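You operate a simulated robot arm through the tools that you are given. There is no shell and no other tool. Be economical: measure what you need, move in short steps, check, and stop when the job is done.

Carry out the task below with a simulated robot arm. There is one attempt and no reset: what you move stays moved.

Task
Turn the weekday dial to Fr and swing both towel arms out.
Fine: corner lamp off at the brown switch; shut its clear cover again.

It is judged by the outcome, as a careful person would: the job done as asked, and still so three seconds after it is handed in. It fails if anything else is knocked over, pushed out of place, dropped, spilled or broken. Lids that push on must go on centred and level and be pressed home; caps that screw on are set level and turned clockwise until they are tight. Flat cloth is picked up by pressing the open fingertips on it (5 to 10 N) and closing them slowly along it; thin cloth reads only 2 to 8 mm in the jaws.

Robot
A 6-joint arm with a two-finger parallel gripper on a trunk, on a base that drives. Base frame: it is fixed to the floor where the robot stands at the start and does not move with it; the origin is under the middle of the robot, x ahead of it, y to its left, z up. Units: mm, rad, N and s.
With the tool pointing down near the work surface it reaches from about 280 to 700 mm from the robot's upright axis, wherever it stands. Its first joint turns from -2.897 to 2.897 rad. Places, roughly: brown wall switch [700, 1100, 1200]; clear switch cover [700, 1100, 1300]; towel arm with the green tip [600, -100, 1200]; towel arm with the red tip [600, -100, 1300]; weekday dial [800, -100, 1000]; yellow lamp switch [600, 2300, 1100]. Payload 4.1 kg.
Tool frame: the origin (TCP) lies between the finger pads and is the grasp point; the fingertips stand 23 mm ahead of it; z points along the fingers, y is the line along which they close. Largest opening 94 mm; finger width 38, thickness 10; the body of the gripper, 54 by 96 mm, starts 39 mm behind the TCP.
Orientation is that of the tool frame in the base frame, as a unit quaternion [x, y, z, w]. With the fingers straight down and closing along the base's y, the tool's x points along the base's -x, its y along +y and its z along -z.

Tools
- The arm moves only by the tool move_arm. Its argument "deltas" is one flat list of numbers, 7 for each row, row after row: the gripper command, from -1 (shut) to 1 (fully open), values between in proportion, then the shift along the tool's x, y, z in mm, then the turn, a rotation vector about the tool's x, y, z in rad. In form: [grip, tx, ty, tz, ax, ay, az, grip, tx, ty, tz, ax, ay, az, ...]. A call has 1 to 8 rows; each row shifts and turns the commanded pose from where the row before left it, along the tool's axes as they then stand. Rows are played at 5 a second. More than 50 mm and 0.15 rad between two rows, or a gripper value outside its range, and nothing of the call is played. A pose out of reach is approached as far as the arm can. The call stops where the force on the tool passes 70 N (or 10 N more than at its start, if that is more) or the arm is blocked; 0.2 s more then pass. Each finger travels about 45 mm/s and halts on what it meets, pressing with about 32 N; the grip force reading is that of the motor and also rises with nothing between the fingers. The clock runs only during rows and for 0.2 s after the last one: add rows that do not move to give the fingers time. It gives the time, the measured TCP pose, the force on the tool (base axes), the opening and the grip force at its end, in the units of the frame above (readings bear some noise), with the torque about the TCP (base axes, N m) and any sound that the robot's microphone picked up.
- Cameras (640 x 400 px; columns grow to the right, rows downward): "scene" is now at [7.2, 111.6, 1574.1]; the picture's right is [-0.62, -0.78, 0.00], its down [-0.46, 0.37, -0.81] and it looks along [0.63, -0.51, -0.59] (base axes); focal length 284 px, centre (320, 200). "wrist" rides on the gripper at [86, 16, -74] in the tool frame; the picture's right is [-0.18, 0.98, 0.00], its down [-0.58, -0.11, -0.81] and it looks along [-0.79, -0.15, 0.59] (tool axes); focal length 243 px, centre (320, 200). There is no depth. A picture from a camera that has moved, and an enlarged one, comes with that camera's place and axes in the base frame and with its lens.
- snapshot(camera): a new picture of that camera. It takes no simulated time.
- lift_body(by): slides the trunk up (or, below 0, down) by that many mm; the arm and the scene camera ride with it, the base frame stays. It gives what a move gives, with no picture.
- drive_base(legs): drives the robot by 1 to 6 legs, each [ahead, turn to the left] in mm and rad, along the robot's own axes; the way and the turn of a leg run together, so that a leg with both is an arc; at most 1500 mm and 3.142 rad a leg. The arm and the cameras ride along, it lands a little off, and it stops where it bumps. It gives what a move gives.
- turn_head(pan, tilt): turns the head with the scene camera to pan (to the left, within 2.705 rad either way) and tilt (down, from -0.506 to 1.204), counted from straight ahead of the robot. It gives what a move gives.
- close_up(camera, box): a new picture of the part [left, top, right, bottom] of that camera's present view, enlarged. It takes no simulated time.
- hand_in(): hands the job in; it is judged then, once.

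Work in short steps. Places have to be worked out from the pictures, the camera data and where the tool is seen: move nearer, look again, correct. Check each grasp and each placing, and mend what went wrong. You have 120 turns and 90 pictures in all, those below and enlarged ones among them. Open the gripper and draw the arm clear of the work before you hand the job in, unless the task says otherwise; then end with one line.

The tools are called after "Request:" as a command line: name --argument value ..., lists and objects as JSON in quotes. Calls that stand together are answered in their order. move_arm: Moves the arm, as the interface text tells. Its arguments: {"type":"object","properties":{"deltas":{"type":"array"}},"required":["deltas"]} The other tools are called the same way: lift_body (by) slides the trunk up or down; drive_base (legs) drives the base; turn_head (pan, tilt) turns the head that bears the scene camera; snapshot (camera) takes a picture; close_up (camera, box) takes an enlarged picture of a part of a camera's view; hand_in () hands the job in.

At the start:

```text
clock: 0.0
ee_pos: [415.7, -196.4, 1000.5]
tcp_rot: [0.0, 1.0, 0.0, 0.0]
wrist_force: [-0.3, 0.6, -0.2]
torque: [0.03, -0.01, 0.0]
finger_gap: 94.0
gripper_force: 0.1
trunk travel left (down, up): [-525.0, 65.0]
robot x, y, heading: [-1.2, -1.0, 0.003]
head pan, tilt: [-0.674, 0.628]
```

scene: 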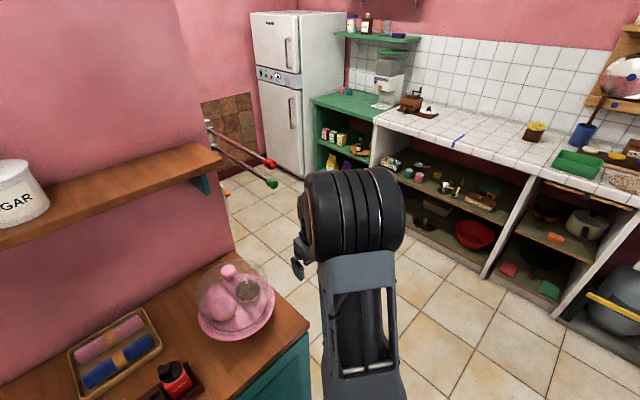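
wrist: 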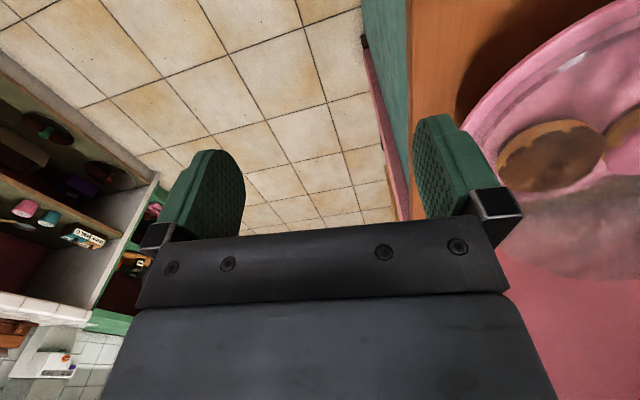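

The view shows the towel arms beyond the corner of the wall. I'll look around with the head first, without moving the arm.

Request:
turn_head --pan -0.2 --tilt 0.5

Request:
snapshot --camera "scene"

Request:
turn_head --pan 0.9 --tilt 0.4

Request:
snapshot --camera "scene"

```text
clock: 0.9
ee_pos: [417.1, -196.9, 1000.3]
tcp_rot: [0.0, 1.0, 0.0, 0.0]
wrist_force: [0.3, -0.2, -0.5]
torque: [0.0, 0.01, -0.01]
finger_gap: 94.1
gripper_force: 0.2
trunk travel left (down, up): [-525.0, 65.0]
robot x, y, heading: [-0.5, -2.0, 0.0]
head pan, tilt: [-0.201, 0.499]
```

```text
87 pictures are left
camera scene: at [27.9, 148.0, 1585.6], right [-0.2, -0.98, 0.0], down [-0.47, 0.1, -0.88], along [0.86, -0.18, -0.48], focal length 284 px, centre (320, 200)
```

scene: 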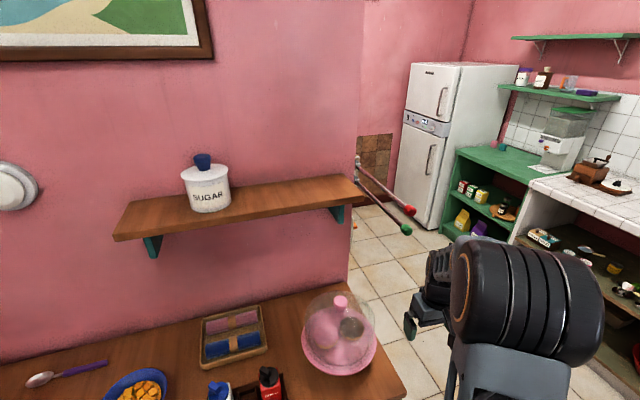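

```text
clock: 2.2
ee_pos: [417.1, -196.9, 998.8]
tcp_rot: [0.0, 1.0, 0.0, 0.0]
wrist_force: [0.6, -0.1, -0.2]
torque: [-0.02, -0.01, 0.0]
finger_gap: 94.0
gripper_force: 0.1
trunk travel left (down, up): [-525.0, 65.0]
robot x, y, heading: [-0.9, -1.0, -0.004]
head pan, tilt: [0.901, 0.4]
```

```text
86 pictures are left
camera scene: at [-3.6, 238.8, 1594.7], right [0.78, -0.62, 0.0], down [-0.24, -0.3, -0.92], along [0.57, 0.72, -0.39], focal length 284 px, centre (320, 200)
```

scene: 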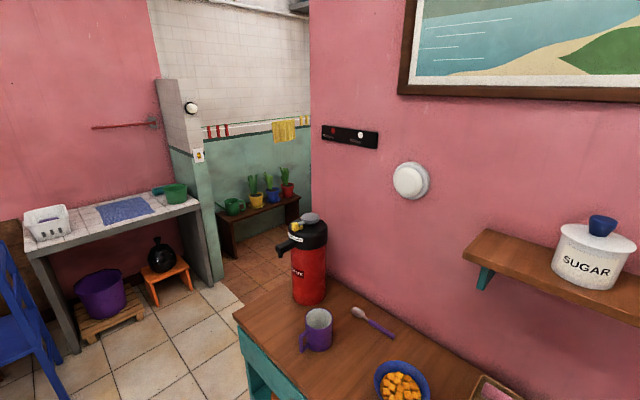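

The black panel and the round fixture on the wall need a closer look, so I'll enlarge them.

Request:
close_up --camera "scene" --box '[300, 100, 460, 200]'

Request:
close_up --camera "scene" --box '[150, 90, 310, 190]'

Request:
turn_head --pan -0.35 --tilt 0.6

Request:
close_up --camera "scene" --box '[200, 80, 400, 205]'

```text
4.00 times, centred on (380, 150) of scene
camera zoom: at [-3.6, 238.8, 1594.7], right [0.78, -0.62, 0.0], down [-0.24, -0.3, -0.92], along [0.57, 0.72, -0.39], focal length 1137 px, centre (80, 400)
```

zoom: 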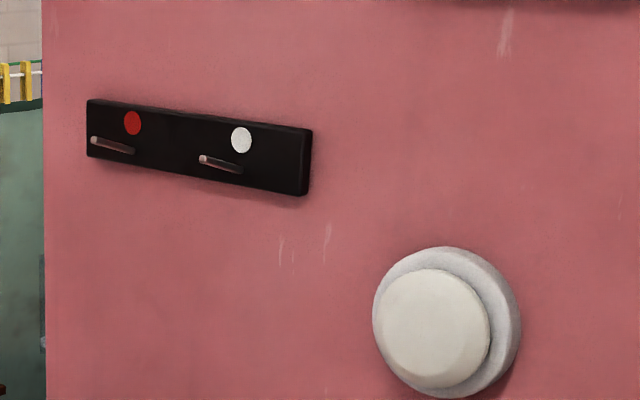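

```text
4.00 times, centred on (230, 140) of scene
camera zoom: at [-3.6, 238.8, 1594.7], right [0.78, -0.62, 0.0], down [-0.24, -0.3, -0.92], along [0.57, 0.72, -0.39], focal length 1137 px, centre (680, 440)
```

zoom: 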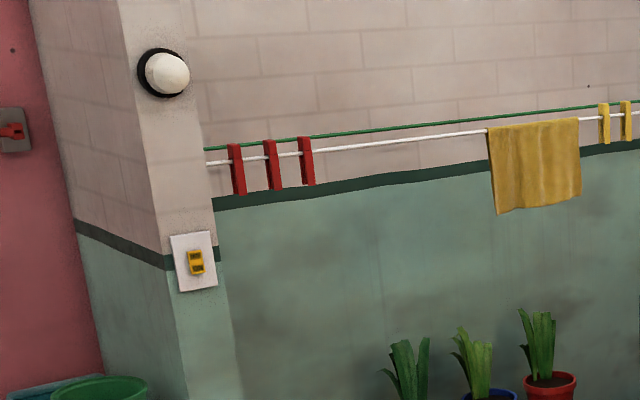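

```text
clock: 3.7
ee_pos: [415.8, -197.3, 1000.6]
tcp_rot: [0.001, 1.0, 0.0, 0.0]
wrist_force: [-0.5, -0.7, -0.2]
torque: [-0.01, -0.03, 0.02]
finger_gap: 93.9
gripper_force: 0.1
trunk travel left (down, up): [-525.0, 65.0]
robot x, y, heading: [-0.9, 1.3, -0.0]
head pan, tilt: [-0.351, 0.6]
```

```text
3.20 times, centred on (300, 142) of scene
camera zoom: at [21.8, 135.9, 1576.5], right [-0.34, -0.94, 0.0], down [-0.53, 0.19, -0.83], along [0.78, -0.28, -0.56], focal length 910 px, centre (384, 384)
```

zoom: 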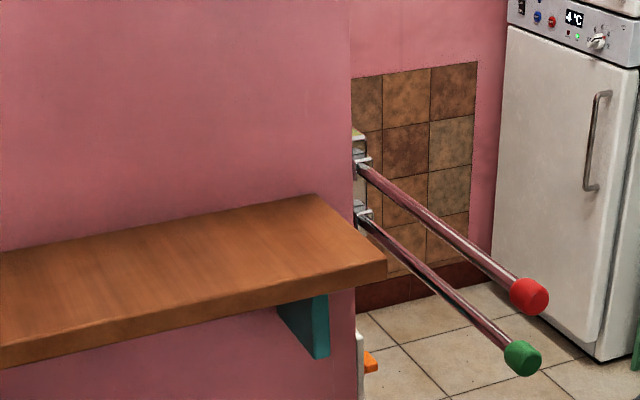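

The wall's right end face (y≈-90) holds the towel arms and dial, and the left end face (y≈1060) should hold the brown switch. I'll back off to the right and come around to face the right end face.

Request:
drive_base --legs '[[0, -1.571], [850, 0], [0, 1.571], [650, 0], [0, 1.571]]'

Request:
turn_head --pan 0 --tilt 0.45

Request:
snapshot --camera "scene"

```text
clock: 22.8
ee_pos: [848.4, -440.0, 999.1]
tcp_rot: [-0.705, 0.71, 0.0, 0.0]
wrist_force: [-0.7, 0.1, 0.2]
torque: [0.0, -0.02, 0.01]
finger_gap: 94.2
gripper_force: 0.0
trunk travel left (down, up): [-525.0, 65.0]
robot x, y, heading: [650.2, -858.0, 1.565]
head pan, tilt: [-0.351, 0.6]
```

```text
clock: 23.7
ee_pos: [849.0, -439.6, 1000.8]
tcp_rot: [-0.705, 0.71, 0.0, 0.0]
wrist_force: [-0.3, -0.4, 0.4]
torque: [-0.02, 0.0, -0.01]
finger_gap: 93.8
gripper_force: 0.1
trunk travel left (down, up): [-525.0, 65.0]
robot x, y, heading: [650.2, -854.7, 1.567]
head pan, tilt: [0.0, 0.45]
```

```text
82 pictures are left
camera scene: at [482.8, -821.9, 1590.0], right [1.0, -0.01, 0.0], down [0.0, -0.44, -0.9], along [0.01, 0.9, -0.44], focal length 284 px, centre (320, 200)
```

scene: 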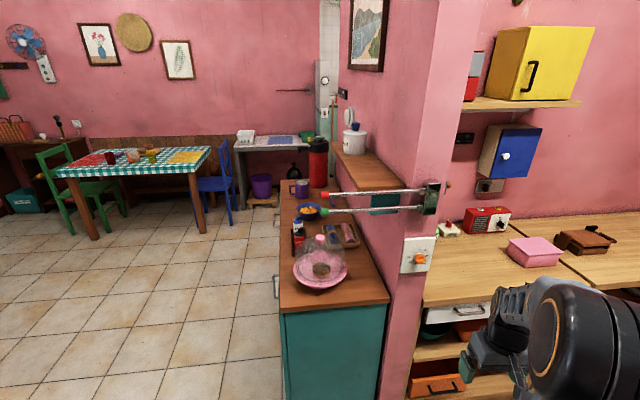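

Request:
close_up --camera "scene" --box '[310, 165, 470, 285]'

Request:
close_up --camera "scene" --box '[395, 225, 445, 275]'

```text
3.33 times, centred on (390, 225) of scene
camera zoom: at [482.8, -821.9, 1590.0], right [1.0, -0.01, 0.0], down [0.0, -0.44, -0.9], along [0.01, 0.9, -0.44], focal length 947 px, centre (87, 117)
```

zoom: 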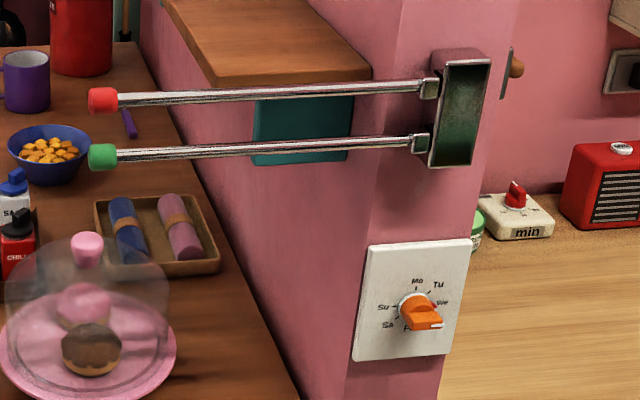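

```text
8.00 times, centred on (420, 250) of scene
camera zoom: at [482.8, -821.9, 1590.0], right [1.0, -0.01, 0.0], down [0.0, -0.44, -0.9], along [0.01, 0.9, -0.44], focal length 2274 px, centre (-480, -200)
```

zoom: 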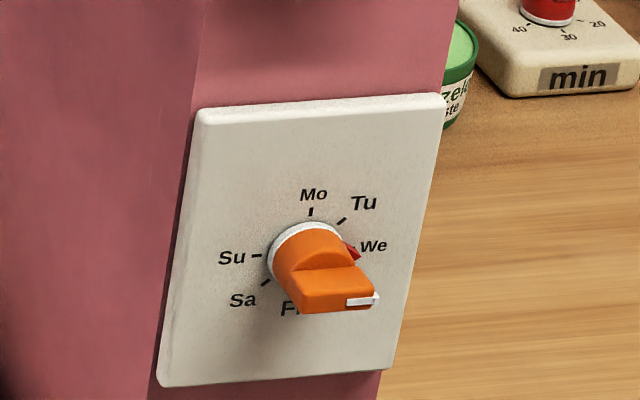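

The plate shows Mo at the top and the knob pointing roughly at We; both rods point toward -x. I'll raise the arm and rotate the tool horizontal toward +y, staying in free space.

Request:
move_arm --deltas '[-1, 0, 0, -50, 0, 0, 0, -1, 0, 0, -50, 0, 0, 0, -1, -40, 0, 0, 0, 0, 0, -1, 0, 0, 0, 0, -0.15, 0, -1, 0, 0, 0, 0, -0.15, 0, -1, 0, 0, 0, 0, -0.15, 0, -1, 0, 0, 0, 0, -0.15, 0, -1, 0, 0, 0, 0, -0.15, 0]'

Request:
move_arm --deltas '[-1, 0, 0, 0, 0, -0.15, 0, -1, 0, 0, 0, 0, -0.15, 0, -1, 0, 0, 0, 0, -0.15, 0, -1, 0, 0, 0, 0, -0.15, 0, -1, 0, 0, 0, 0, -0.15, 0, -1, 0, 0, 0, 0, -0.07, 0, -1, 0, 0, 0, 0, 0, 0]'

Request:
snapshot --camera "scene"

Request:
snapshot --camera "wrist"

```text
clock: 25.5
ee_pos: [849.3, -401.2, 1099.5]
tcp_rot: [-0.656, 0.66, 0.259, 0.26]
wrist_force: [0.6, 0.6, -0.6]
torque: [0.01, -0.02, -0.02]
finger_gap: 0.0
gripper_force: 31.7
trunk travel left (down, up): [-525.0, 65.0]
robot x, y, heading: [648.4, -854.6, 1.566]
head pan, tilt: [0.0, 0.45]
```

```text
clock: 27.1
ee_pos: [850.3, -399.3, 1101.3]
tcp_rot: [-0.498, 0.502, 0.499, 0.501]
wrist_force: [-0.1, 0.4, -0.3]
torque: [0.0, 0.02, 0.01]
finger_gap: 0.2
gripper_force: 32.0
trunk travel left (down, up): [-525.0, 65.0]
robot x, y, heading: [648.6, -853.8, 1.565]
head pan, tilt: [0.0, 0.45]
```

```text
79 pictures are left
camera scene: at [482.8, -821.9, 1590.1], right [1.0, -0.01, 0.0], down [0.0, -0.44, -0.9], along [0.01, 0.9, -0.44], focal length 284 px, centre (320, 200)
```

scene: 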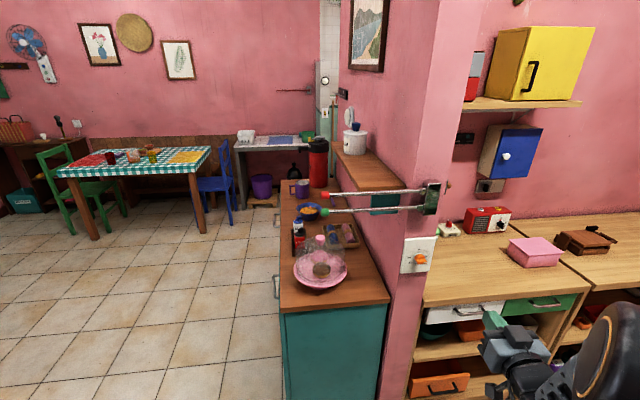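

```text
78 pictures are left
camera wrist: at [831.0, -474.8, 1015.0], right [-0.98, 0.01, 0.18], down [0.1, -0.81, 0.58], along [0.15, 0.59, 0.79], focal length 243 px, centre (320, 200)
```

wrist: 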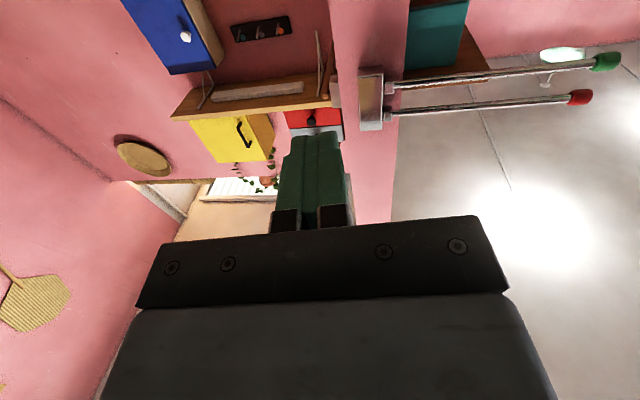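

The ridge of the knob lies horizontal with its white mark at We (right), so Fr (bottom) is a quarter turn clockwise. I'll roll the tool +90° so the fingers close vertically (camera on the left), and open the fingers.

Request:
move_arm --deltas '[-0.2, 0, 0, 0, 0, 0, 0.15, -0.2, 0, 0, 0, 0, 0, 0.15, -0.2, 0, 0, 0, 0, 0, 0.15, -0.2, 0, 0, 0, 0, 0, 0.15, -0.2, 0, 0, 0, 0, 0, 0.15, -0.2, 0, 0, 0, 0, 0, 0.15, -0.2, 0, 0, 0, 0, 0, 0.15, -0.2, 0, 0, 0, 0, 0, 0.15]'

Request:
move_arm --deltas '[-0.2, 0, 0, 0, 0, 0, 0.15, -0.2, 0, 0, 0, 0, 0, 0.15, -0.2, 0, 0, 0, 0, 0, 0.071, -0.2, 0, 22, 0, 0, 0, 0, -0.2, 0, -22, 0, 0, 0, 0]'

Request:
snapshot --camera "wrist"

Request:
snapshot --camera "scene"

```text
clock: 28.9
ee_pos: [848.4, -400.2, 1100.2]
tcp_rot: [-0.128, 0.695, 0.695, 0.131]
wrist_force: [0.6, 0.5, 0.4]
torque: [-0.03, -0.01, 0.01]
finger_gap: 37.7
gripper_force: 0.1
trunk travel left (down, up): [-525.0, 65.0]
robot x, y, heading: [649.3, -857.1, 1.564]
head pan, tilt: [0.0, 0.45]
```

```text
clock: 30.1
ee_pos: [848.5, -400.1, 1100.4]
tcp_rot: [0.001, 0.708, 0.707, 0.001]
wrist_force: [-0.3, 0.2, 0.3]
torque: [-0.01, 0.0, -0.03]
finger_gap: 37.3
gripper_force: 0.0
trunk travel left (down, up): [-525.0, 65.0]
robot x, y, heading: [653.8, -857.8, 1.565]
head pan, tilt: [0.0, 0.45]
```

```text
77 pictures are left
camera wrist: at [760.7, -474.7, 1117.9], right [0.18, 0.0, 0.98], down [0.58, -0.81, -0.11], along [0.8, 0.59, -0.15], focal length 243 px, centre (320, 200)
```

wrist: 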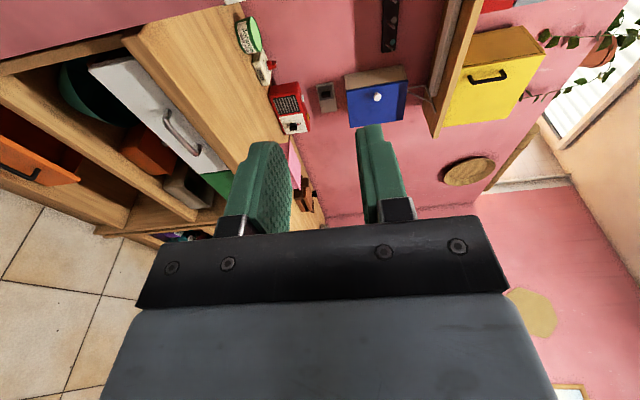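

```text
76 pictures are left
camera scene: at [482.8, -821.9, 1590.1], right [1.0, -0.01, 0.0], down [0.0, -0.44, -0.9], along [0.01, 0.9, -0.44], focal length 284 px, centre (320, 200)
```

scene: 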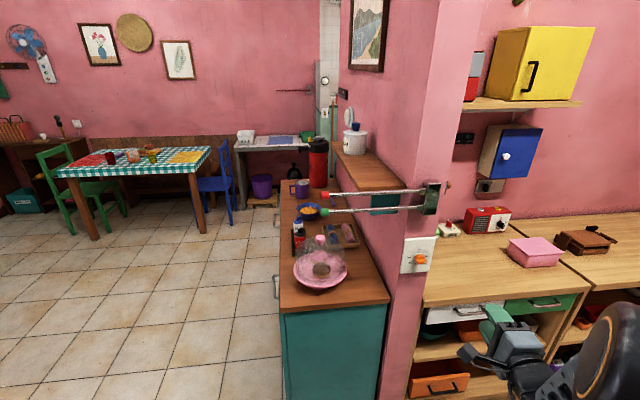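

Camera data agrees with the seen tool. I'll shift left and down so the wrist camera gets a second view of the dial for triangulation.

Request:
move_arm --deltas '[0.2, 50, -20, 0, 0, 0, 0, 0.2, 50, -20, 0, 0, 0, 0, 0.2, 0, 0, 0, 0, 0, 0]'

Request:
snapshot --camera "wrist"

Request:
close_up --camera "wrist" --box '[230, 0, 390, 100]'

```text
refused: row 1 steps farther than a row can; nothing moved
```

```text
75 pictures are left
camera wrist: at [760.7, -474.7, 1117.9], right [0.18, 0.0, 0.98], down [0.58, -0.81, -0.11], along [0.8, 0.59, -0.15], focal length 243 px, centre (320, 200)
```

wrist: 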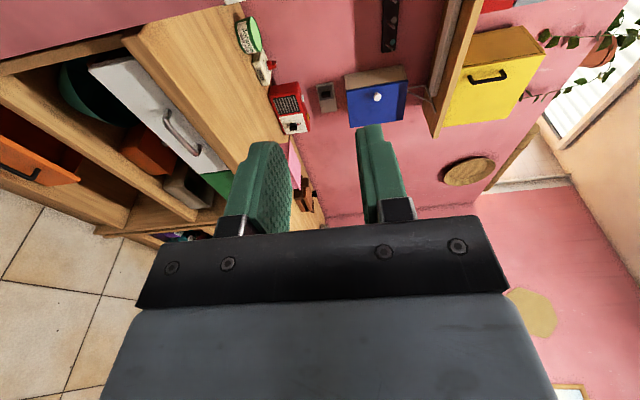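

```text
4.00 times, centred on (310, 50) of wrist
camera zoom: at [760.7, -474.7, 1117.9], right [0.18, 0.0, 0.98], down [0.58, -0.81, -0.11], along [0.8, 0.59, -0.15], focal length 970 px, centre (360, 800)
```

zoom: 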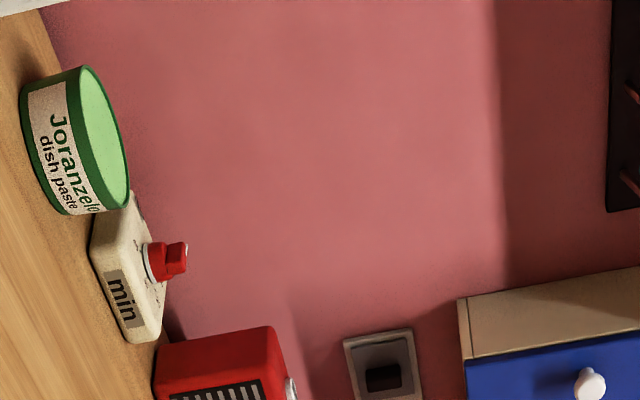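

The step was just over the 50 mm limit, so I'll repeat it in smaller rows.

Request:
move_arm --deltas '[0.2, 34, -13, 0, 0, 0, 0, 0.2, 34, -13, 0, 0, 0, 0, 0.2, 34, -13, 0, 0, 0, 0, 0.2, 0, 0, 0, 0, 0, 0]'

Request:
close_up --camera "wrist" --box '[200, 0, 420, 138]'

```text
clock: 31.1
ee_pos: [752.1, -384.8, 1059.7]
tcp_rot: [0.002, 0.708, 0.707, 0.002]
wrist_force: [0.0, -0.2, -0.4]
torque: [0.0, -0.02, -0.02]
finger_gap: 56.5
gripper_force: 0.1
out of reach, approached as far as the arm can: row 3
trunk travel left (down, up): [-525.0, 65.0]
robot x, y, heading: [650.2, -853.4, 1.563]
head pan, tilt: [0.0, 0.45]
```

```text
2.90 times, centred on (310, 69) of wrist
camera zoom: at [664.8, -459.3, 1076.6], right [0.18, 0.0, 0.98], down [0.58, -0.81, -0.11], along [0.8, 0.59, -0.15], focal length 703 px, centre (349, 580)
```

zoom: 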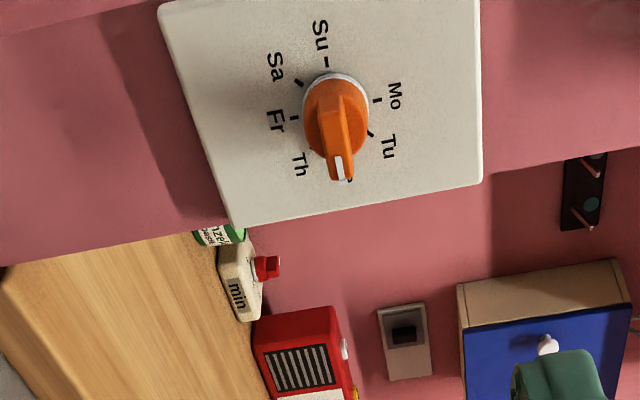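

Now it's clear: the knob sits at about [791, -115, 1048], points to We, and Fr is straight down. I'll align with the knob axis and advance part way.

Request:
move_arm --deltas '[-0.1, -39, -12, 0, 0, 0, 0, -0.1, 0, 0, 45, 0, 0, 0, -0.1, 0, 0, 45, 0, 0, 0, -0.1, 0, 0, 45, 0, 0, 0, -0.1, 0, 0, 20, 0, 0, 0, -0.1, 0, 0, 0, 0, 0, 0]'

Request:
snapshot --camera "wrist"

Request:
close_up --camera "scene" --box '[360, 200, 520, 300]'

```text
clock: 32.5
ee_pos: [793.9, -228.1, 1047.3]
tcp_rot: [0.003, 0.708, 0.706, 0.003]
wrist_force: [0.0, 0.4, 0.1]
torque: [0.01, -0.04, -0.03]
finger_gap: 42.3
gripper_force: 0.1
trunk travel left (down, up): [-525.0, 65.0]
robot x, y, heading: [651.1, -851.0, 1.569]
head pan, tilt: [0.0, 0.45]
```

```text
72 pictures are left
camera wrist: at [705.3, -303.1, 1064.2], right [0.18, 0.0, 0.98], down [0.58, -0.81, -0.11], along [0.8, 0.59, -0.15], focal length 243 px, centre (320, 200)
```

wrist: 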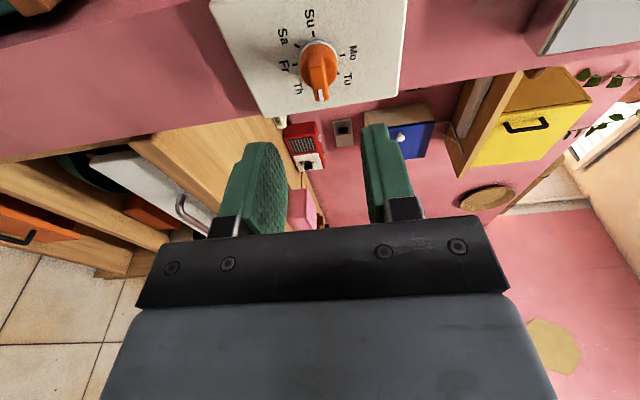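

```text
4.00 times, centred on (440, 250) of scene
camera zoom: at [482.8, -821.9, 1590.1], right [1.0, -0.01, 0.0], down [0.0, -0.44, -0.9], along [0.01, 0.9, -0.44], focal length 1137 px, centre (-160, 0)
```

zoom: 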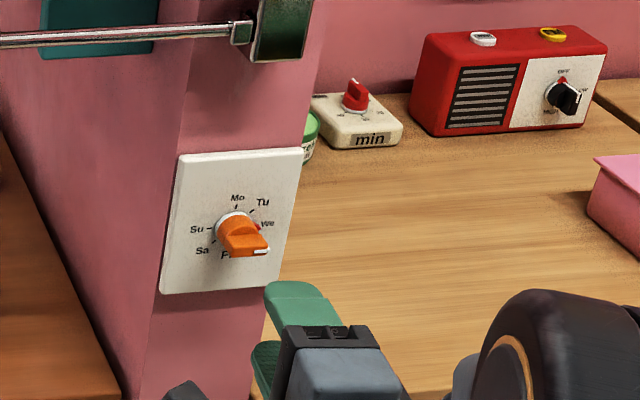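

The knob is aligned vertically between the fingers (z≈1047). I'll advance until the fingertips are about 30 mm off the plate, then look.

Request:
move_arm --deltas '[-0.1, 2, 0, 40, 0, 0, 0, -0.1, 0, 0, 20, 0, 0, 0, -0.1, 0, 0, 0, 0, 0, 0]'

Request:
snapshot --camera "wrist"

Request:
close_up --camera "scene" --box '[370, 210, 470, 290]'

```text
clock: 33.3
ee_pos: [792.5, -169.9, 1045.3]
tcp_rot: [0.002, 0.708, 0.706, 0.002]
wrist_force: [-0.1, 0.0, -0.2]
torque: [-0.02, -0.02, -0.02]
finger_gap: 42.1
gripper_force: 0.1
trunk travel left (down, up): [-525.0, 65.0]
robot x, y, heading: [648.1, -853.7, 1.565]
head pan, tilt: [0.0, 0.45]
```

```text
70 pictures are left
camera wrist: at [703.9, -244.2, 1063.4], right [0.18, 0.0, 0.98], down [0.58, -0.81, -0.11], along [0.8, 0.59, -0.15], focal length 243 px, centre (320, 200)
```

wrist: 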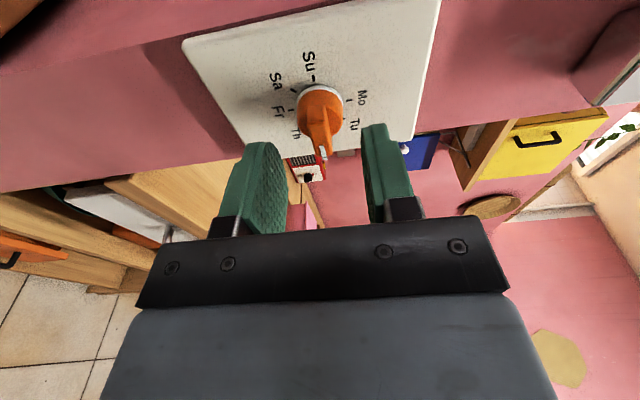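

```text
5.00 times, centred on (420, 250) of scene
camera zoom: at [482.8, -822.0, 1590.1], right [1.0, -0.01, 0.0], down [0.0, -0.44, -0.9], along [0.01, 0.9, -0.44], focal length 1421 px, centre (-180, -50)
```

zoom: 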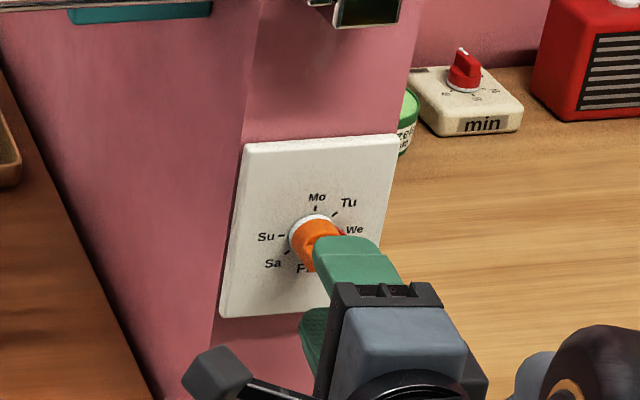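

Triangulating the two wrist views gives the skirt at about [792, -102, 1047] with the ridge front near y=-136. I'll advance 27 mm and close gently on the ridge.

Request:
move_arm --deltas '[-0.1, 0, 2, 27, 0, 0, 0, -0.3, 0, 0, 0, 0, 0, 0, -0.5, 0, 0, 0, 0, 0, 0, -0.8, 0, 0, 0, 0, 0, 0, -0.9, 0, 0, 0, 0, 0, 0, -0.9, 0, 0, 0, 0, 0, 0]'

Request:
snapshot --camera "wrist"

```text
clock: 34.7
ee_pos: [792.7, -144.0, 1046.3]
tcp_rot: [0.003, 0.709, 0.705, 0.003]
wrist_force: [-1.4, -20.4, -17.0]
torque: [-0.29, 0.1, 0.07]
finger_gap: 12.6
gripper_force: 8.9
trunk travel left (down, up): [-525.0, 65.0]
robot x, y, heading: [652.4, -853.5, 1.564]
head pan, tilt: [0.0, 0.45]
```

```text
68 pictures are left
camera wrist: at [704.3, -218.7, 1063.8], right [0.18, 0.0, 0.98], down [0.58, -0.81, -0.1], along [0.8, 0.59, -0.15], focal length 243 px, centre (320, 200)
```

wrist: 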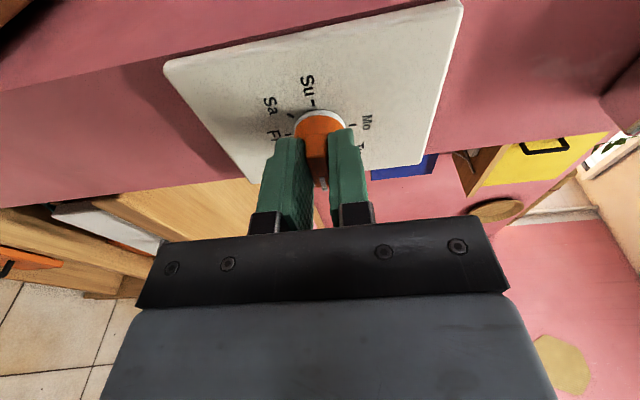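

The ridge is gripped (gap 12.6). I'll ease back 2 mm to relieve the push and begin turning clockwise.

Request:
move_arm --deltas '[-0.9, 0, -1, -2, 0, 0, 0, -0.9, 0, 0, 0, 0, 0, 0.13, -0.9, 0, 0, 0, 0, 0, 0.13, -0.9, 0, 0, 0, 0, 0, 0.13, -0.9, 0, 0, 0, 0, 0, 0.13, -0.9, 0, 0, 0, 0, 0, 0.13]'

Request:
snapshot --camera "wrist"

```text
clock: 36.1
ee_pos: [793.6, -144.8, 1048.1]
tcp_rot: [0.23, 0.669, 0.67, -0.224]
wrist_force: [4.4, -7.9, -8.6]
torque: [-1.48, -0.1, -0.56]
finger_gap: 11.9
gripper_force: 44.8
trunk travel left (down, up): [-525.0, 65.0]
robot x, y, heading: [649.3, -851.5, 1.564]
head pan, tilt: [0.0, 0.45]
```

```text
67 pictures are left
camera wrist: at [732.7, -219.1, 1114.7], right [0.74, -0.01, 0.67], down [0.39, -0.81, -0.44], along [0.54, 0.59, -0.6], focal length 243 px, centre (320, 200)
```

wrist: 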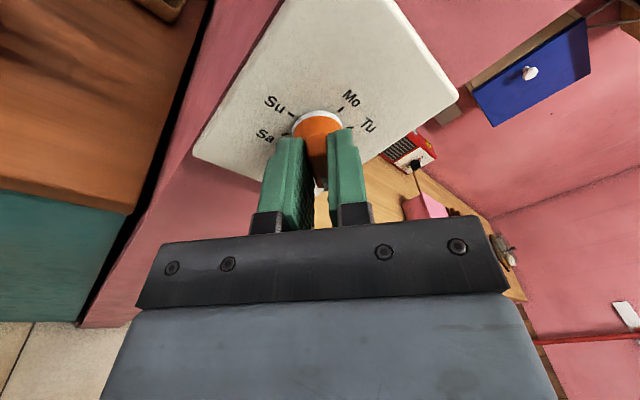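

The knob turns with the gripper (about 0.65 rad so far) with low force. I'll continue to the quarter turn.

Request:
move_arm --deltas '[-0.9, 0, 0, 0, 0, 0, 0.13, -0.9, 0, 0, 0, 0, 0, 0.13, -0.9, 0, 0, 0, 0, 0, 0.13, -0.9, 0, 0, 0, 0, 0, 0.13, -0.9, 0, 0, 0, 0, 0, 0.13, -0.9, 0, 0, 0, 0, 0, 0.13, -0.9, 0, 0, 0, 0, 0, 0.14, -0.9, 0, 0, 0, 0, 0, 0]'

Request:
snapshot --camera "wrist"

```text
clock: 37.9
ee_pos: [798.3, -143.7, 1049.7]
tcp_rot: [0.503, 0.495, 0.503, -0.499]
wrist_force: [28.2, 5.7, 12.6]
torque: [-0.73, -0.24, 0.07]
finger_gap: 12.4
gripper_force: 46.0
trunk travel left (down, up): [-525.0, 65.0]
robot x, y, heading: [650.2, -855.9, 1.561]
head pan, tilt: [0.0, 0.45]
```

```text
66 pictures are left
camera wrist: at [811.5, -220.3, 1137.0], right [0.98, -0.01, -0.19], down [-0.12, -0.8, -0.58], along [-0.15, 0.6, -0.79], focal length 243 px, centre (320, 200)
```

wrist: 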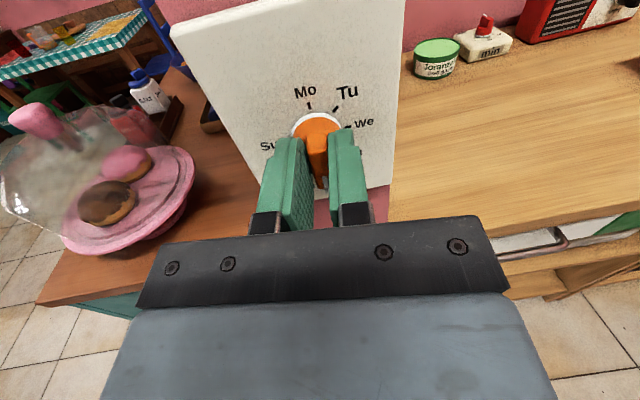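

The ridge now stands vertical, pointing down to Fr. I'll open and pull straight back, then check the dial.

Request:
move_arm --deltas '[-0.6, 0, -3, 0, 0, 0, 0, -0.3, 0, 0, 0, 0, 0, 0, -0.1, 0, 0, 0, 0, 0, 0, -0.1, 0, 0, -40, 0, 0, 0, -0.1, 0, 0, -40, 0, 0, 0, -0.1, 0, 0, -40, 0, 0, 0]'

Request:
close_up --camera "wrist" --box '[200, 0, 440, 150]'

Request:
close_up --camera "scene" --box '[370, 160, 490, 290]'

```text
clock: 39.3
ee_pos: [789.8, -264.9, 1048.2]
tcp_rot: [0.501, 0.5, 0.501, -0.498]
wrist_force: [0.2, 0.2, -0.2]
torque: [-0.01, 0.02, -0.03]
finger_gap: 42.3
gripper_force: 0.0
trunk travel left (down, up): [-525.0, 65.0]
robot x, y, heading: [648.5, -855.3, 1.562]
head pan, tilt: [0.0, 0.45]
```

```text
2.67 times, centred on (320, 75) of wrist
camera zoom: at [803.5, -339.9, 1135.5], right [0.98, -0.01, -0.18], down [-0.11, -0.81, -0.58], along [-0.14, 0.59, -0.79], focal length 647 px, centre (320, 533)
```

zoom: 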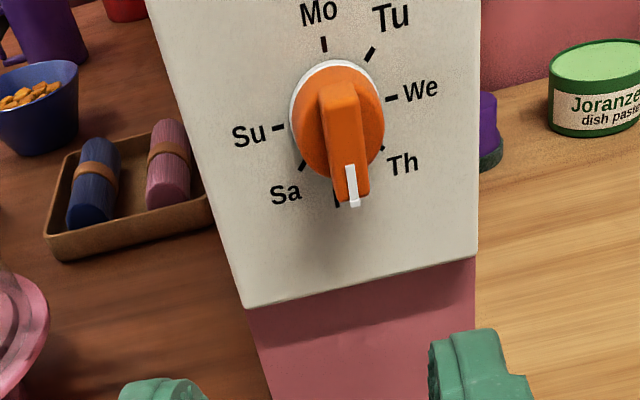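

```text
3.08 times, centred on (430, 225) of scene
camera zoom: at [483.0, -822.0, 1590.1], right [1.0, -0.01, 0.0], down [0.0, -0.44, -0.9], along [0.01, 0.9, -0.44], focal length 874 px, centre (-18, 123)
```

zoom: 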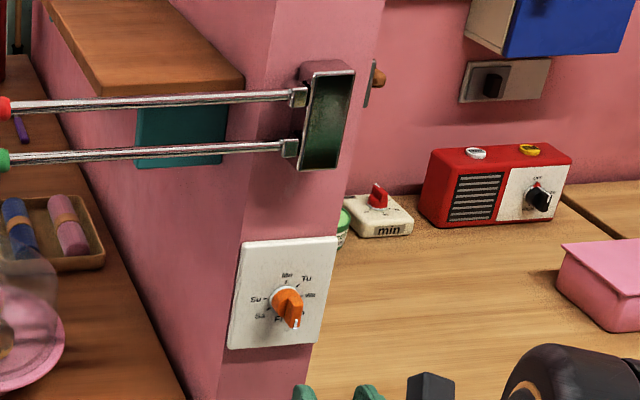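

The pointer is on the Fr tick. Now for the towel arms: I'll roll back so the fingers close vertically, rise to rod height, and inspect the tips before gripping them one by one.

Request:
move_arm --deltas '[-0.2, 0, 0, 0, 0, 0, -0.145, -0.2, 0, 0, 0, 0, 0, -0.145, -0.2, 0, 0, 0, 0, 0, -0.145, -0.2, 0, 0, 0, 0, 0, -0.145, -0.2, 0, 0, 0, 0, 0, -0.145, -0.2, 0, 0, 0, 0, 0, -0.145, -0.2, 0, 0, 0, 0, 0, -0.145, -0.2, 0, 0, 0, 0, 0, -0.145]'

Request:
move_arm --deltas '[-0.2, 0, 0, 0, 0, 0, -0.145, -0.2, 0, 0, 0, 0, 0, -0.145, -0.2, 0, 0, 0, 0, 0, -0.12, -0.2, 0, 45, 0, 0, 0, 0, -0.2, 0, 45, 0, 0, 0, 0, -0.2, 0, 45, 0, 0, 0, 0, -0.2, 0, 45, 0, 0, 0, 0, -0.2, 0, 40, 0, 0, 0, 0]'

Request:
move_arm --deltas '[-0.2, 45, 0, 0, 0, 0, 0, -0.2, 45, 0, 0, 0, 0, 0, -0.2, 45, 0, 0, 0, 0, 0, -0.2, 45, 0, 0, 0, 0, 0, -0.2, 45, 0, 0, 0, 0, 0, -0.2, 45, 0, 0, 0, 0, 0, -0.2, 0, 0, 0, 0, 0, 0]'

Request:
snapshot --camera "wrist"

Request:
snapshot --camera "scene"

```text
clock: 41.1
ee_pos: [788.3, -263.6, 1047.3]
tcp_rot: [0.146, 0.692, 0.693, -0.14]
wrist_force: [0.1, -0.7, -0.9]
torque: [-0.01, -0.01, 0.0]
finger_gap: 37.5
gripper_force: 0.1
trunk travel left (down, up): [-525.0, 65.0]
robot x, y, heading: [648.6, -853.6, 1.571]
head pan, tilt: [0.0, 0.45]
```

```text
clock: 42.9
ee_pos: [788.2, -263.8, 1266.3]
tcp_rot: [0.002, 0.708, 0.707, 0.004]
wrist_force: [-0.5, 0.3, -0.7]
torque: [0.02, 0.01, 0.05]
finger_gap: 37.4
gripper_force: 0.1
trunk travel left (down, up): [-525.0, 65.0]
robot x, y, heading: [652.0, -853.3, 1.56]
head pan, tilt: [0.0, 0.45]
```

```text
clock: 44.5
ee_pos: [677.5, -269.1, 1309.7]
tcp_rot: [-0.007, 0.71, 0.704, -0.007]
wrist_force: [0.4, 0.5, -0.1]
torque: [0.01, 0.01, 0.01]
finger_gap: 37.4
gripper_force: 0.1
out of reach, approached as far as the arm can: row 3, 4, 5, 6
trunk travel left (down, up): [-525.0, 65.0]
robot x, y, heading: [652.1, -851.0, 1.565]
head pan, tilt: [0.0, 0.45]
```

```text
63 pictures are left
camera wrist: at [591.6, -345.8, 1328.7], right [0.18, 0.01, 0.98], down [0.6, -0.8, -0.1], along [0.78, 0.61, -0.15], focal length 243 px, centre (320, 200)
```

wrist: 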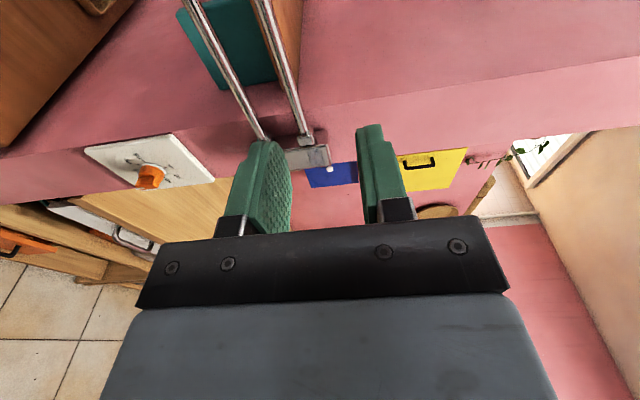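

```text
62 pictures are left
camera scene: at [483.0, -822.0, 1590.1], right [1.0, -0.01, 0.0], down [0.0, -0.44, -0.9], along [0.01, 0.9, -0.44], focal length 284 px, centre (320, 200)
```

scene: 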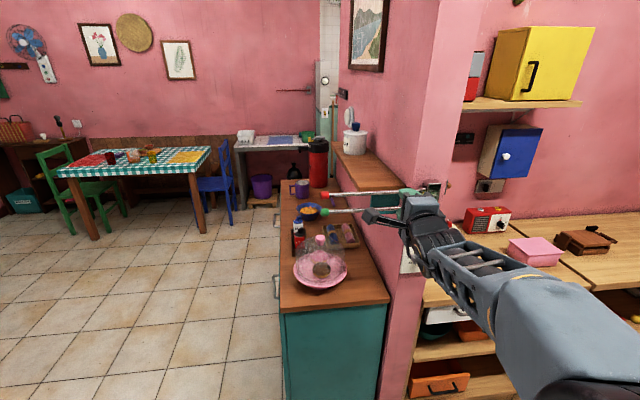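

The arm hits a reach limit left of its axis in this posture, but it was fine ~140 mm to the right. I'll return there and shift the base left instead.

Request:
move_arm --deltas '[-0.2, -45, 0, 0, 0, 0, 0, -0.2, -45, 0, 0, 0, 0, 0, -0.2, 0, 0, 0, 0, 0, 0]'

```text
clock: 45.3
ee_pos: [768.8, -269.4, 1310.2]
tcp_rot: [0.003, 0.708, 0.707, 0.003]
wrist_force: [-0.3, -0.2, 0.5]
torque: [-0.01, -0.02, 0.0]
finger_gap: 37.7
gripper_force: 0.0
trunk travel left (down, up): [-525.0, 65.0]
robot x, y, heading: [650.0, -853.5, 1.566]
head pan, tilt: [0.0, 0.45]
```

Commanded pose follows the clipped one. I'll set it back to the good spot and drive the base 280 mm to the left.

Request:
move_arm --deltas '[-0.2, -20, -20, -20, 0, 0, 0, -0.2, 0, -24, -20, 0, 0, 0]'

Request:
drive_base --legs '[[0, 1.571], [285, 0], [0, -1.571]]'

Request:
snapshot --camera "wrist"

Request:
snapshot --camera "scene"

```text
clock: 45.9
ee_pos: [788.1, -311.3, 1268.1]
tcp_rot: [0.003, 0.707, 0.707, 0.002]
wrist_force: [-0.4, -0.1, -0.6]
torque: [-0.01, -0.02, -0.03]
finger_gap: 37.6
gripper_force: 0.0
trunk travel left (down, up): [-525.0, 65.0]
robot x, y, heading: [650.3, -853.8, 1.563]
head pan, tilt: [0.0, 0.45]
```

```text
clock: 55.5
ee_pos: [487.4, -307.1, 1267.3]
tcp_rot: [-0.009, 0.707, 0.707, -0.008]
wrist_force: [-0.5, 0.0, -0.8]
torque: [-0.01, -0.04, 0.0]
finger_gap: 37.4
gripper_force: 0.0
trunk travel left (down, up): [-525.0, 65.0]
robot x, y, heading: [362.7, -854.6, 1.594]
head pan, tilt: [0.0, 0.45]
```

```text
61 pictures are left
camera wrist: at [401.0, -384.3, 1284.9], right [0.18, 0.01, 0.98], down [0.6, -0.79, -0.11], along [0.78, 0.61, -0.15], focal length 243 px, centre (320, 200)
```

wrist: 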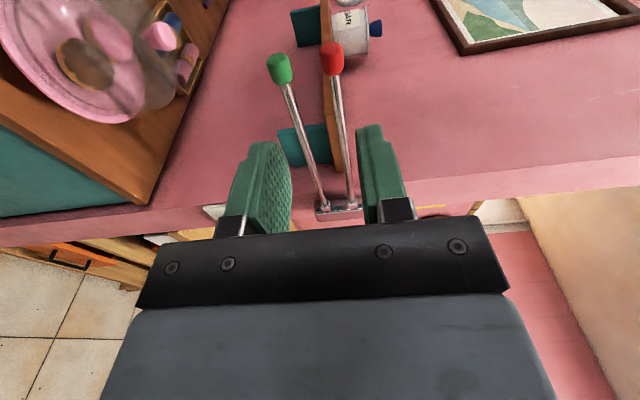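

```text
60 pictures are left
camera scene: at [193.3, -827.4, 1590.1], right [1.0, 0.02, 0.0], down [0.01, -0.44, -0.9], along [-0.02, 0.9, -0.44], focal length 284 px, centre (320, 200)
```

scene: 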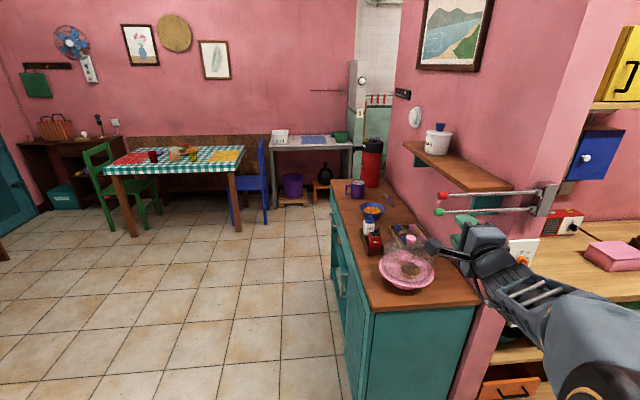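

Triangulating the tips: red cap ≈ [497, -150, 1278], green ≈ [498, -147, 1227], pivot ≈ [778, -110]. I'll align with the red cap and advance part way.

Request:
move_arm --deltas '[-0.25, -14, 10, 0, 0, 0, 0, -0.25, 0, 0, 40, 0, 0, 0, -0.25, 0, 0, 40, 0, 0, 0, -0.25, 0, 0, 25, 0, 0, 0, -0.25, 0, 0, 0, 0, 0, 0]'

Request:
snapshot --camera "wrist"

Request:
close_up --camera "scene" --box '[400, 160, 560, 260]'

```text
clock: 56.7
ee_pos: [499.3, -202.7, 1276.0]
tcp_rot: [-0.008, 0.708, 0.706, -0.007]
wrist_force: [0.7, 0.2, -0.4]
torque: [-0.03, 0.0, 0.0]
finger_gap: 35.1
gripper_force: 0.0
trunk travel left (down, up): [-525.0, 65.0]
robot x, y, heading: [357.7, -853.5, 1.591]
head pan, tilt: [0.0, 0.45]
```

```text
59 pictures are left
camera wrist: at [412.4, -278.8, 1294.3], right [0.18, 0.01, 0.98], down [0.6, -0.79, -0.11], along [0.78, 0.61, -0.15], focal length 243 px, centre (320, 200)
```

wrist: 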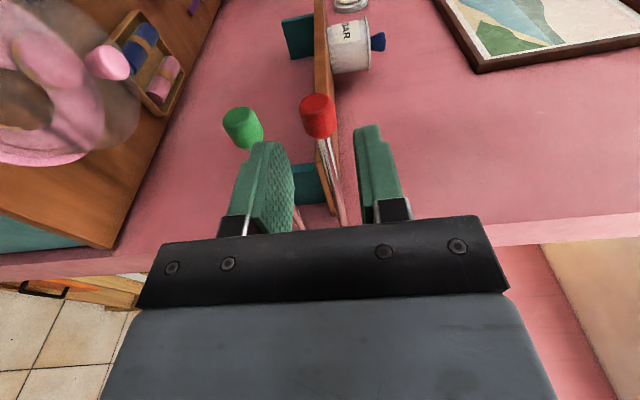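

```text
4.00 times, centred on (480, 210) of scene
camera zoom: at [193.3, -827.3, 1590.1], right [1.0, 0.02, 0.0], down [0.01, -0.44, -0.9], along [-0.02, 0.9, -0.44], focal length 1137 px, centre (-320, 160)
```

zoom: 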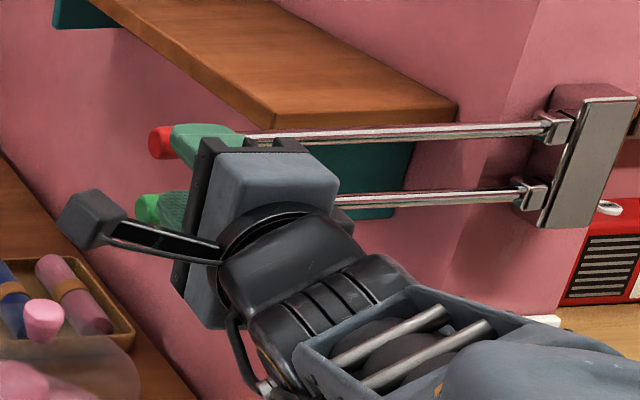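

Confirmed: the red cap is at [497, -150, 1276], exactly ahead. Advance 52 mm and close on it.

Request:
move_arm --deltas '[-0.25, 0, 0, 30, 0, 0, 0, -0.25, 0, 0, 22, 0, 0, 0, -0.4, 0, 0, 0, 0, 0, 0, -0.6, 0, 0, 0, 0, 0, 0, -0.8, 0, 0, 0, 0, 0, 0, -0.8, 0, 0, 0, 0, 0, 0]'

Request:
snapshot --camera "wrist"

```text
clock: 58.1
ee_pos: [498.4, -150.6, 1273.5]
tcp_rot: [-0.008, 0.708, 0.706, -0.007]
wrist_force: [-2.1, -3.7, -11.4]
torque: [-0.01, 0.15, -0.15]
finger_gap: 21.1
gripper_force: 44.8
trunk travel left (down, up): [-525.0, 65.0]
robot x, y, heading: [364.3, -854.7, 1.589]
head pan, tilt: [0.0, 0.45]
```

```text
57 pictures are left
camera wrist: at [411.3, -226.9, 1293.0], right [0.18, 0.01, 0.98], down [0.6, -0.79, -0.1], along [0.78, 0.61, -0.15], focal length 243 px, centre (320, 200)
```

wrist: 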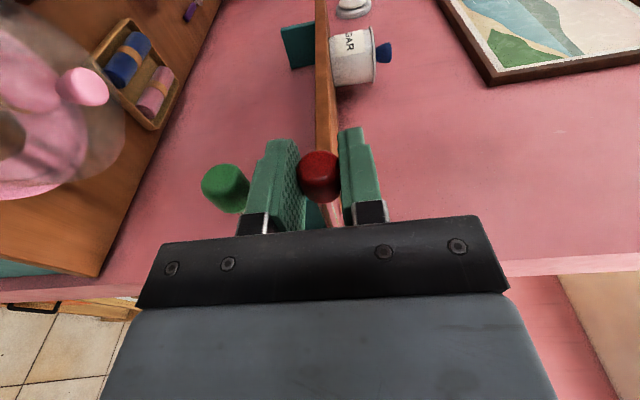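

The red cap is held (gap 21). I'll pull it along the arc about the hinge, first about 33°.

Request:
move_arm --deltas '[-0.7, -7.7, 0, -39.8, 0, 0, 0, -0.7, -13.3, 0, -38.2, 0, 0, 0, -0.7, -18.6, 0, -36, 0, 0, 0, -0.7, -23.6, 0, -32.9, 0, 0, 0]'

Request:
snapshot --camera "scene"

```text
clock: 59.1
ee_pos: [567.4, -296.1, 1274.6]
tcp_rot: [-0.007, 0.708, 0.706, -0.007]
wrist_force: [-0.2, -4.2, -15.5]
torque: [-0.12, 0.04, -0.5]
finger_gap: 21.9
gripper_force: 18.1
trunk travel left (down, up): [-525.0, 65.0]
robot x, y, heading: [365.3, -855.5, 1.592]
head pan, tilt: [0.0, 0.45]
```

```text
56 pictures are left
camera scene: at [193.9, -826.7, 1590.0], right [1.0, 0.02, 0.0], down [0.01, -0.44, -0.9], along [-0.02, 0.9, -0.44], focal length 284 px, centre (320, 200)
```

scene: 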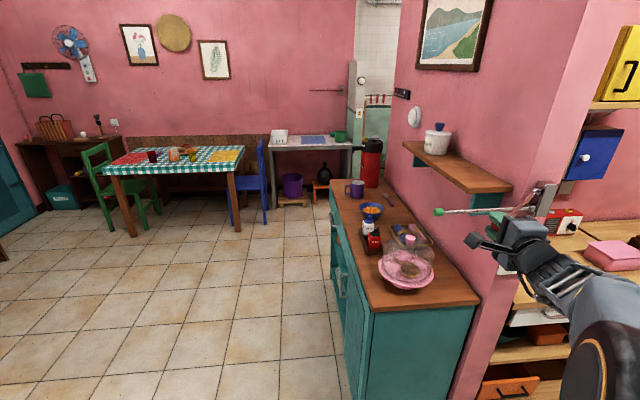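

The red arm follows with little force. Continuing the arc to perpendicular.

Request:
move_arm --deltas '[-0.7, -27.9, 0, -29.3, 0, 0, 0, -0.7, -31.9, 0, -24.9, 0, 0, 0, -0.7, -35.1, 0, -20.1, 0, 0, 0, -0.7, -37.6, 0, -15, 0, 0, 0, -0.7, -39.3, 0, -9.4, 0, 0, 0]'

Request:
snapshot --camera "scene"

Request:
snapshot --camera "wrist"

```text
clock: 60.3
ee_pos: [739.2, -388.1, 1275.2]
tcp_rot: [-0.007, 0.708, 0.706, -0.009]
wrist_force: [-1.9, 8.0, -16.2]
torque: [0.14, 0.1, 0.66]
finger_gap: 21.2
gripper_force: 45.0
trunk travel left (down, up): [-525.0, 65.0]
robot x, y, heading: [357.1, -851.0, 1.59]
head pan, tilt: [0.0, 0.45]
```

```text
55 pictures are left
camera scene: at [194.1, -824.9, 1590.1], right [1.0, 0.02, 0.0], down [0.01, -0.44, -0.9], along [-0.02, 0.9, -0.44], focal length 284 px, centre (320, 200)
```

scene: 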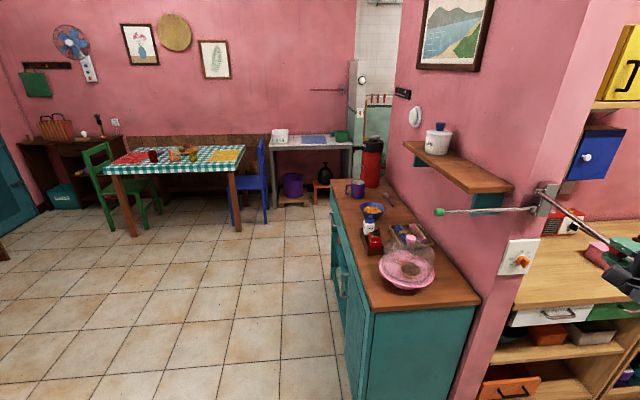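

```text
54 pictures are left
camera wrist: at [652.3, -464.9, 1293.1], right [0.19, 0.01, 0.98], down [0.6, -0.79, -0.11], along [0.78, 0.61, -0.15], focal length 243 px, centre (320, 200)
```

wrist: 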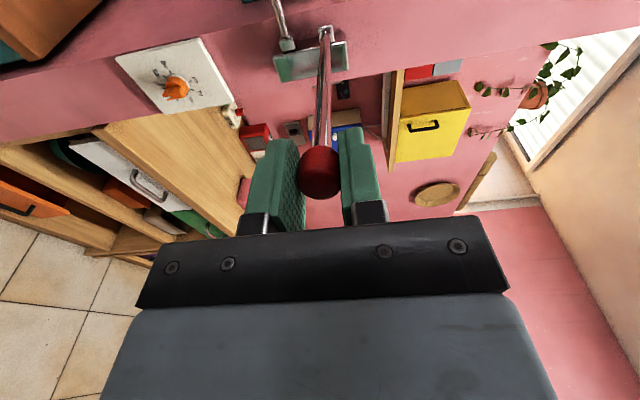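

Now at ~262°. One more step to make it perpendicular, checking for a stop.

Request:
move_arm --deltas '[-0.7, -20, 0, -2.5, 0, 0, 0, -0.7, -19, 0, -1.5, 0, 0, 0, -0.7, 0, 0, 0, 0, 0, 0]'

```text
clock: 61.1
ee_pos: [777.6, -390.5, 1275.0]
tcp_rot: [-0.008, 0.709, 0.705, -0.007]
wrist_force: [-4.9, 9.0, -18.6]
torque: [-0.16, 0.07, 1.2]
finger_gap: 20.8
gripper_force: 45.1
trunk travel left (down, up): [-525.0, 65.0]
robot x, y, heading: [360.0, -854.4, 1.596]
head pan, tilt: [0.0, 0.45]
```

The red arm is perpendicular. I'll release it, back off and check that it stays.

Request:
move_arm --deltas '[-0.5, 0, 0, 0, 0, 0, 0, -0.2, 0, 0, 0, 0, 0, 0, -0.2, 0, 0, 0, 0, 0, 0, -0.2, 0, 0, -30, 0, 0, 0, -0.2, 0, 0, -30, 0, 0, 0, -0.2, 0, 0, 0, 0, 0, 0]'

Request:
snapshot --camera "wrist"

Request:
snapshot --camera "scene"

```text
clock: 62.5
ee_pos: [778.9, -452.1, 1276.7]
tcp_rot: [-0.008, 0.708, 0.706, -0.007]
wrist_force: [-0.4, 0.3, -0.3]
torque: [0.01, -0.04, 0.02]
finger_gap: 37.8
gripper_force: 0.0
trunk travel left (down, up): [-525.0, 65.0]
robot x, y, heading: [360.8, -853.4, 1.589]
head pan, tilt: [0.0, 0.45]
```

```text
53 pictures are left
camera wrist: at [691.3, -529.9, 1295.5], right [0.18, 0.01, 0.98], down [0.6, -0.79, -0.11], along [0.78, 0.61, -0.15], focal length 243 px, centre (320, 200)
```

wrist: 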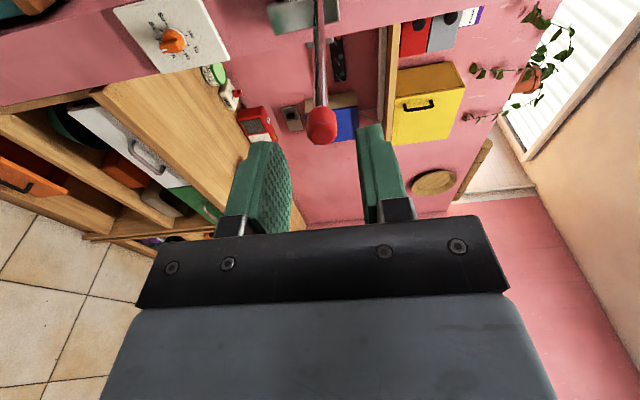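

```text
52 pictures are left
camera scene: at [193.3, -827.4, 1590.1], right [1.0, 0.02, 0.0], down [0.01, -0.44, -0.9], along [-0.02, 0.9, -0.44], focal length 284 px, centre (320, 200)
```

scene: 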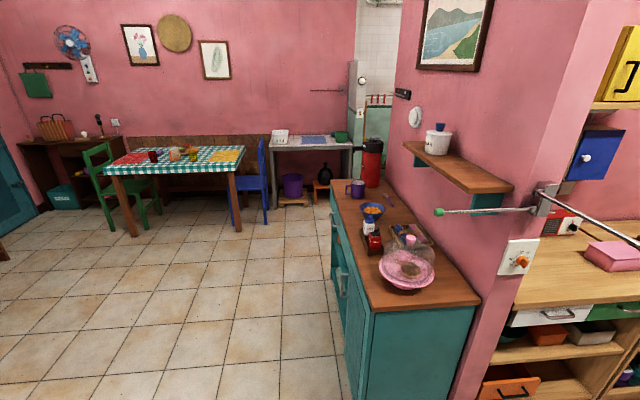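

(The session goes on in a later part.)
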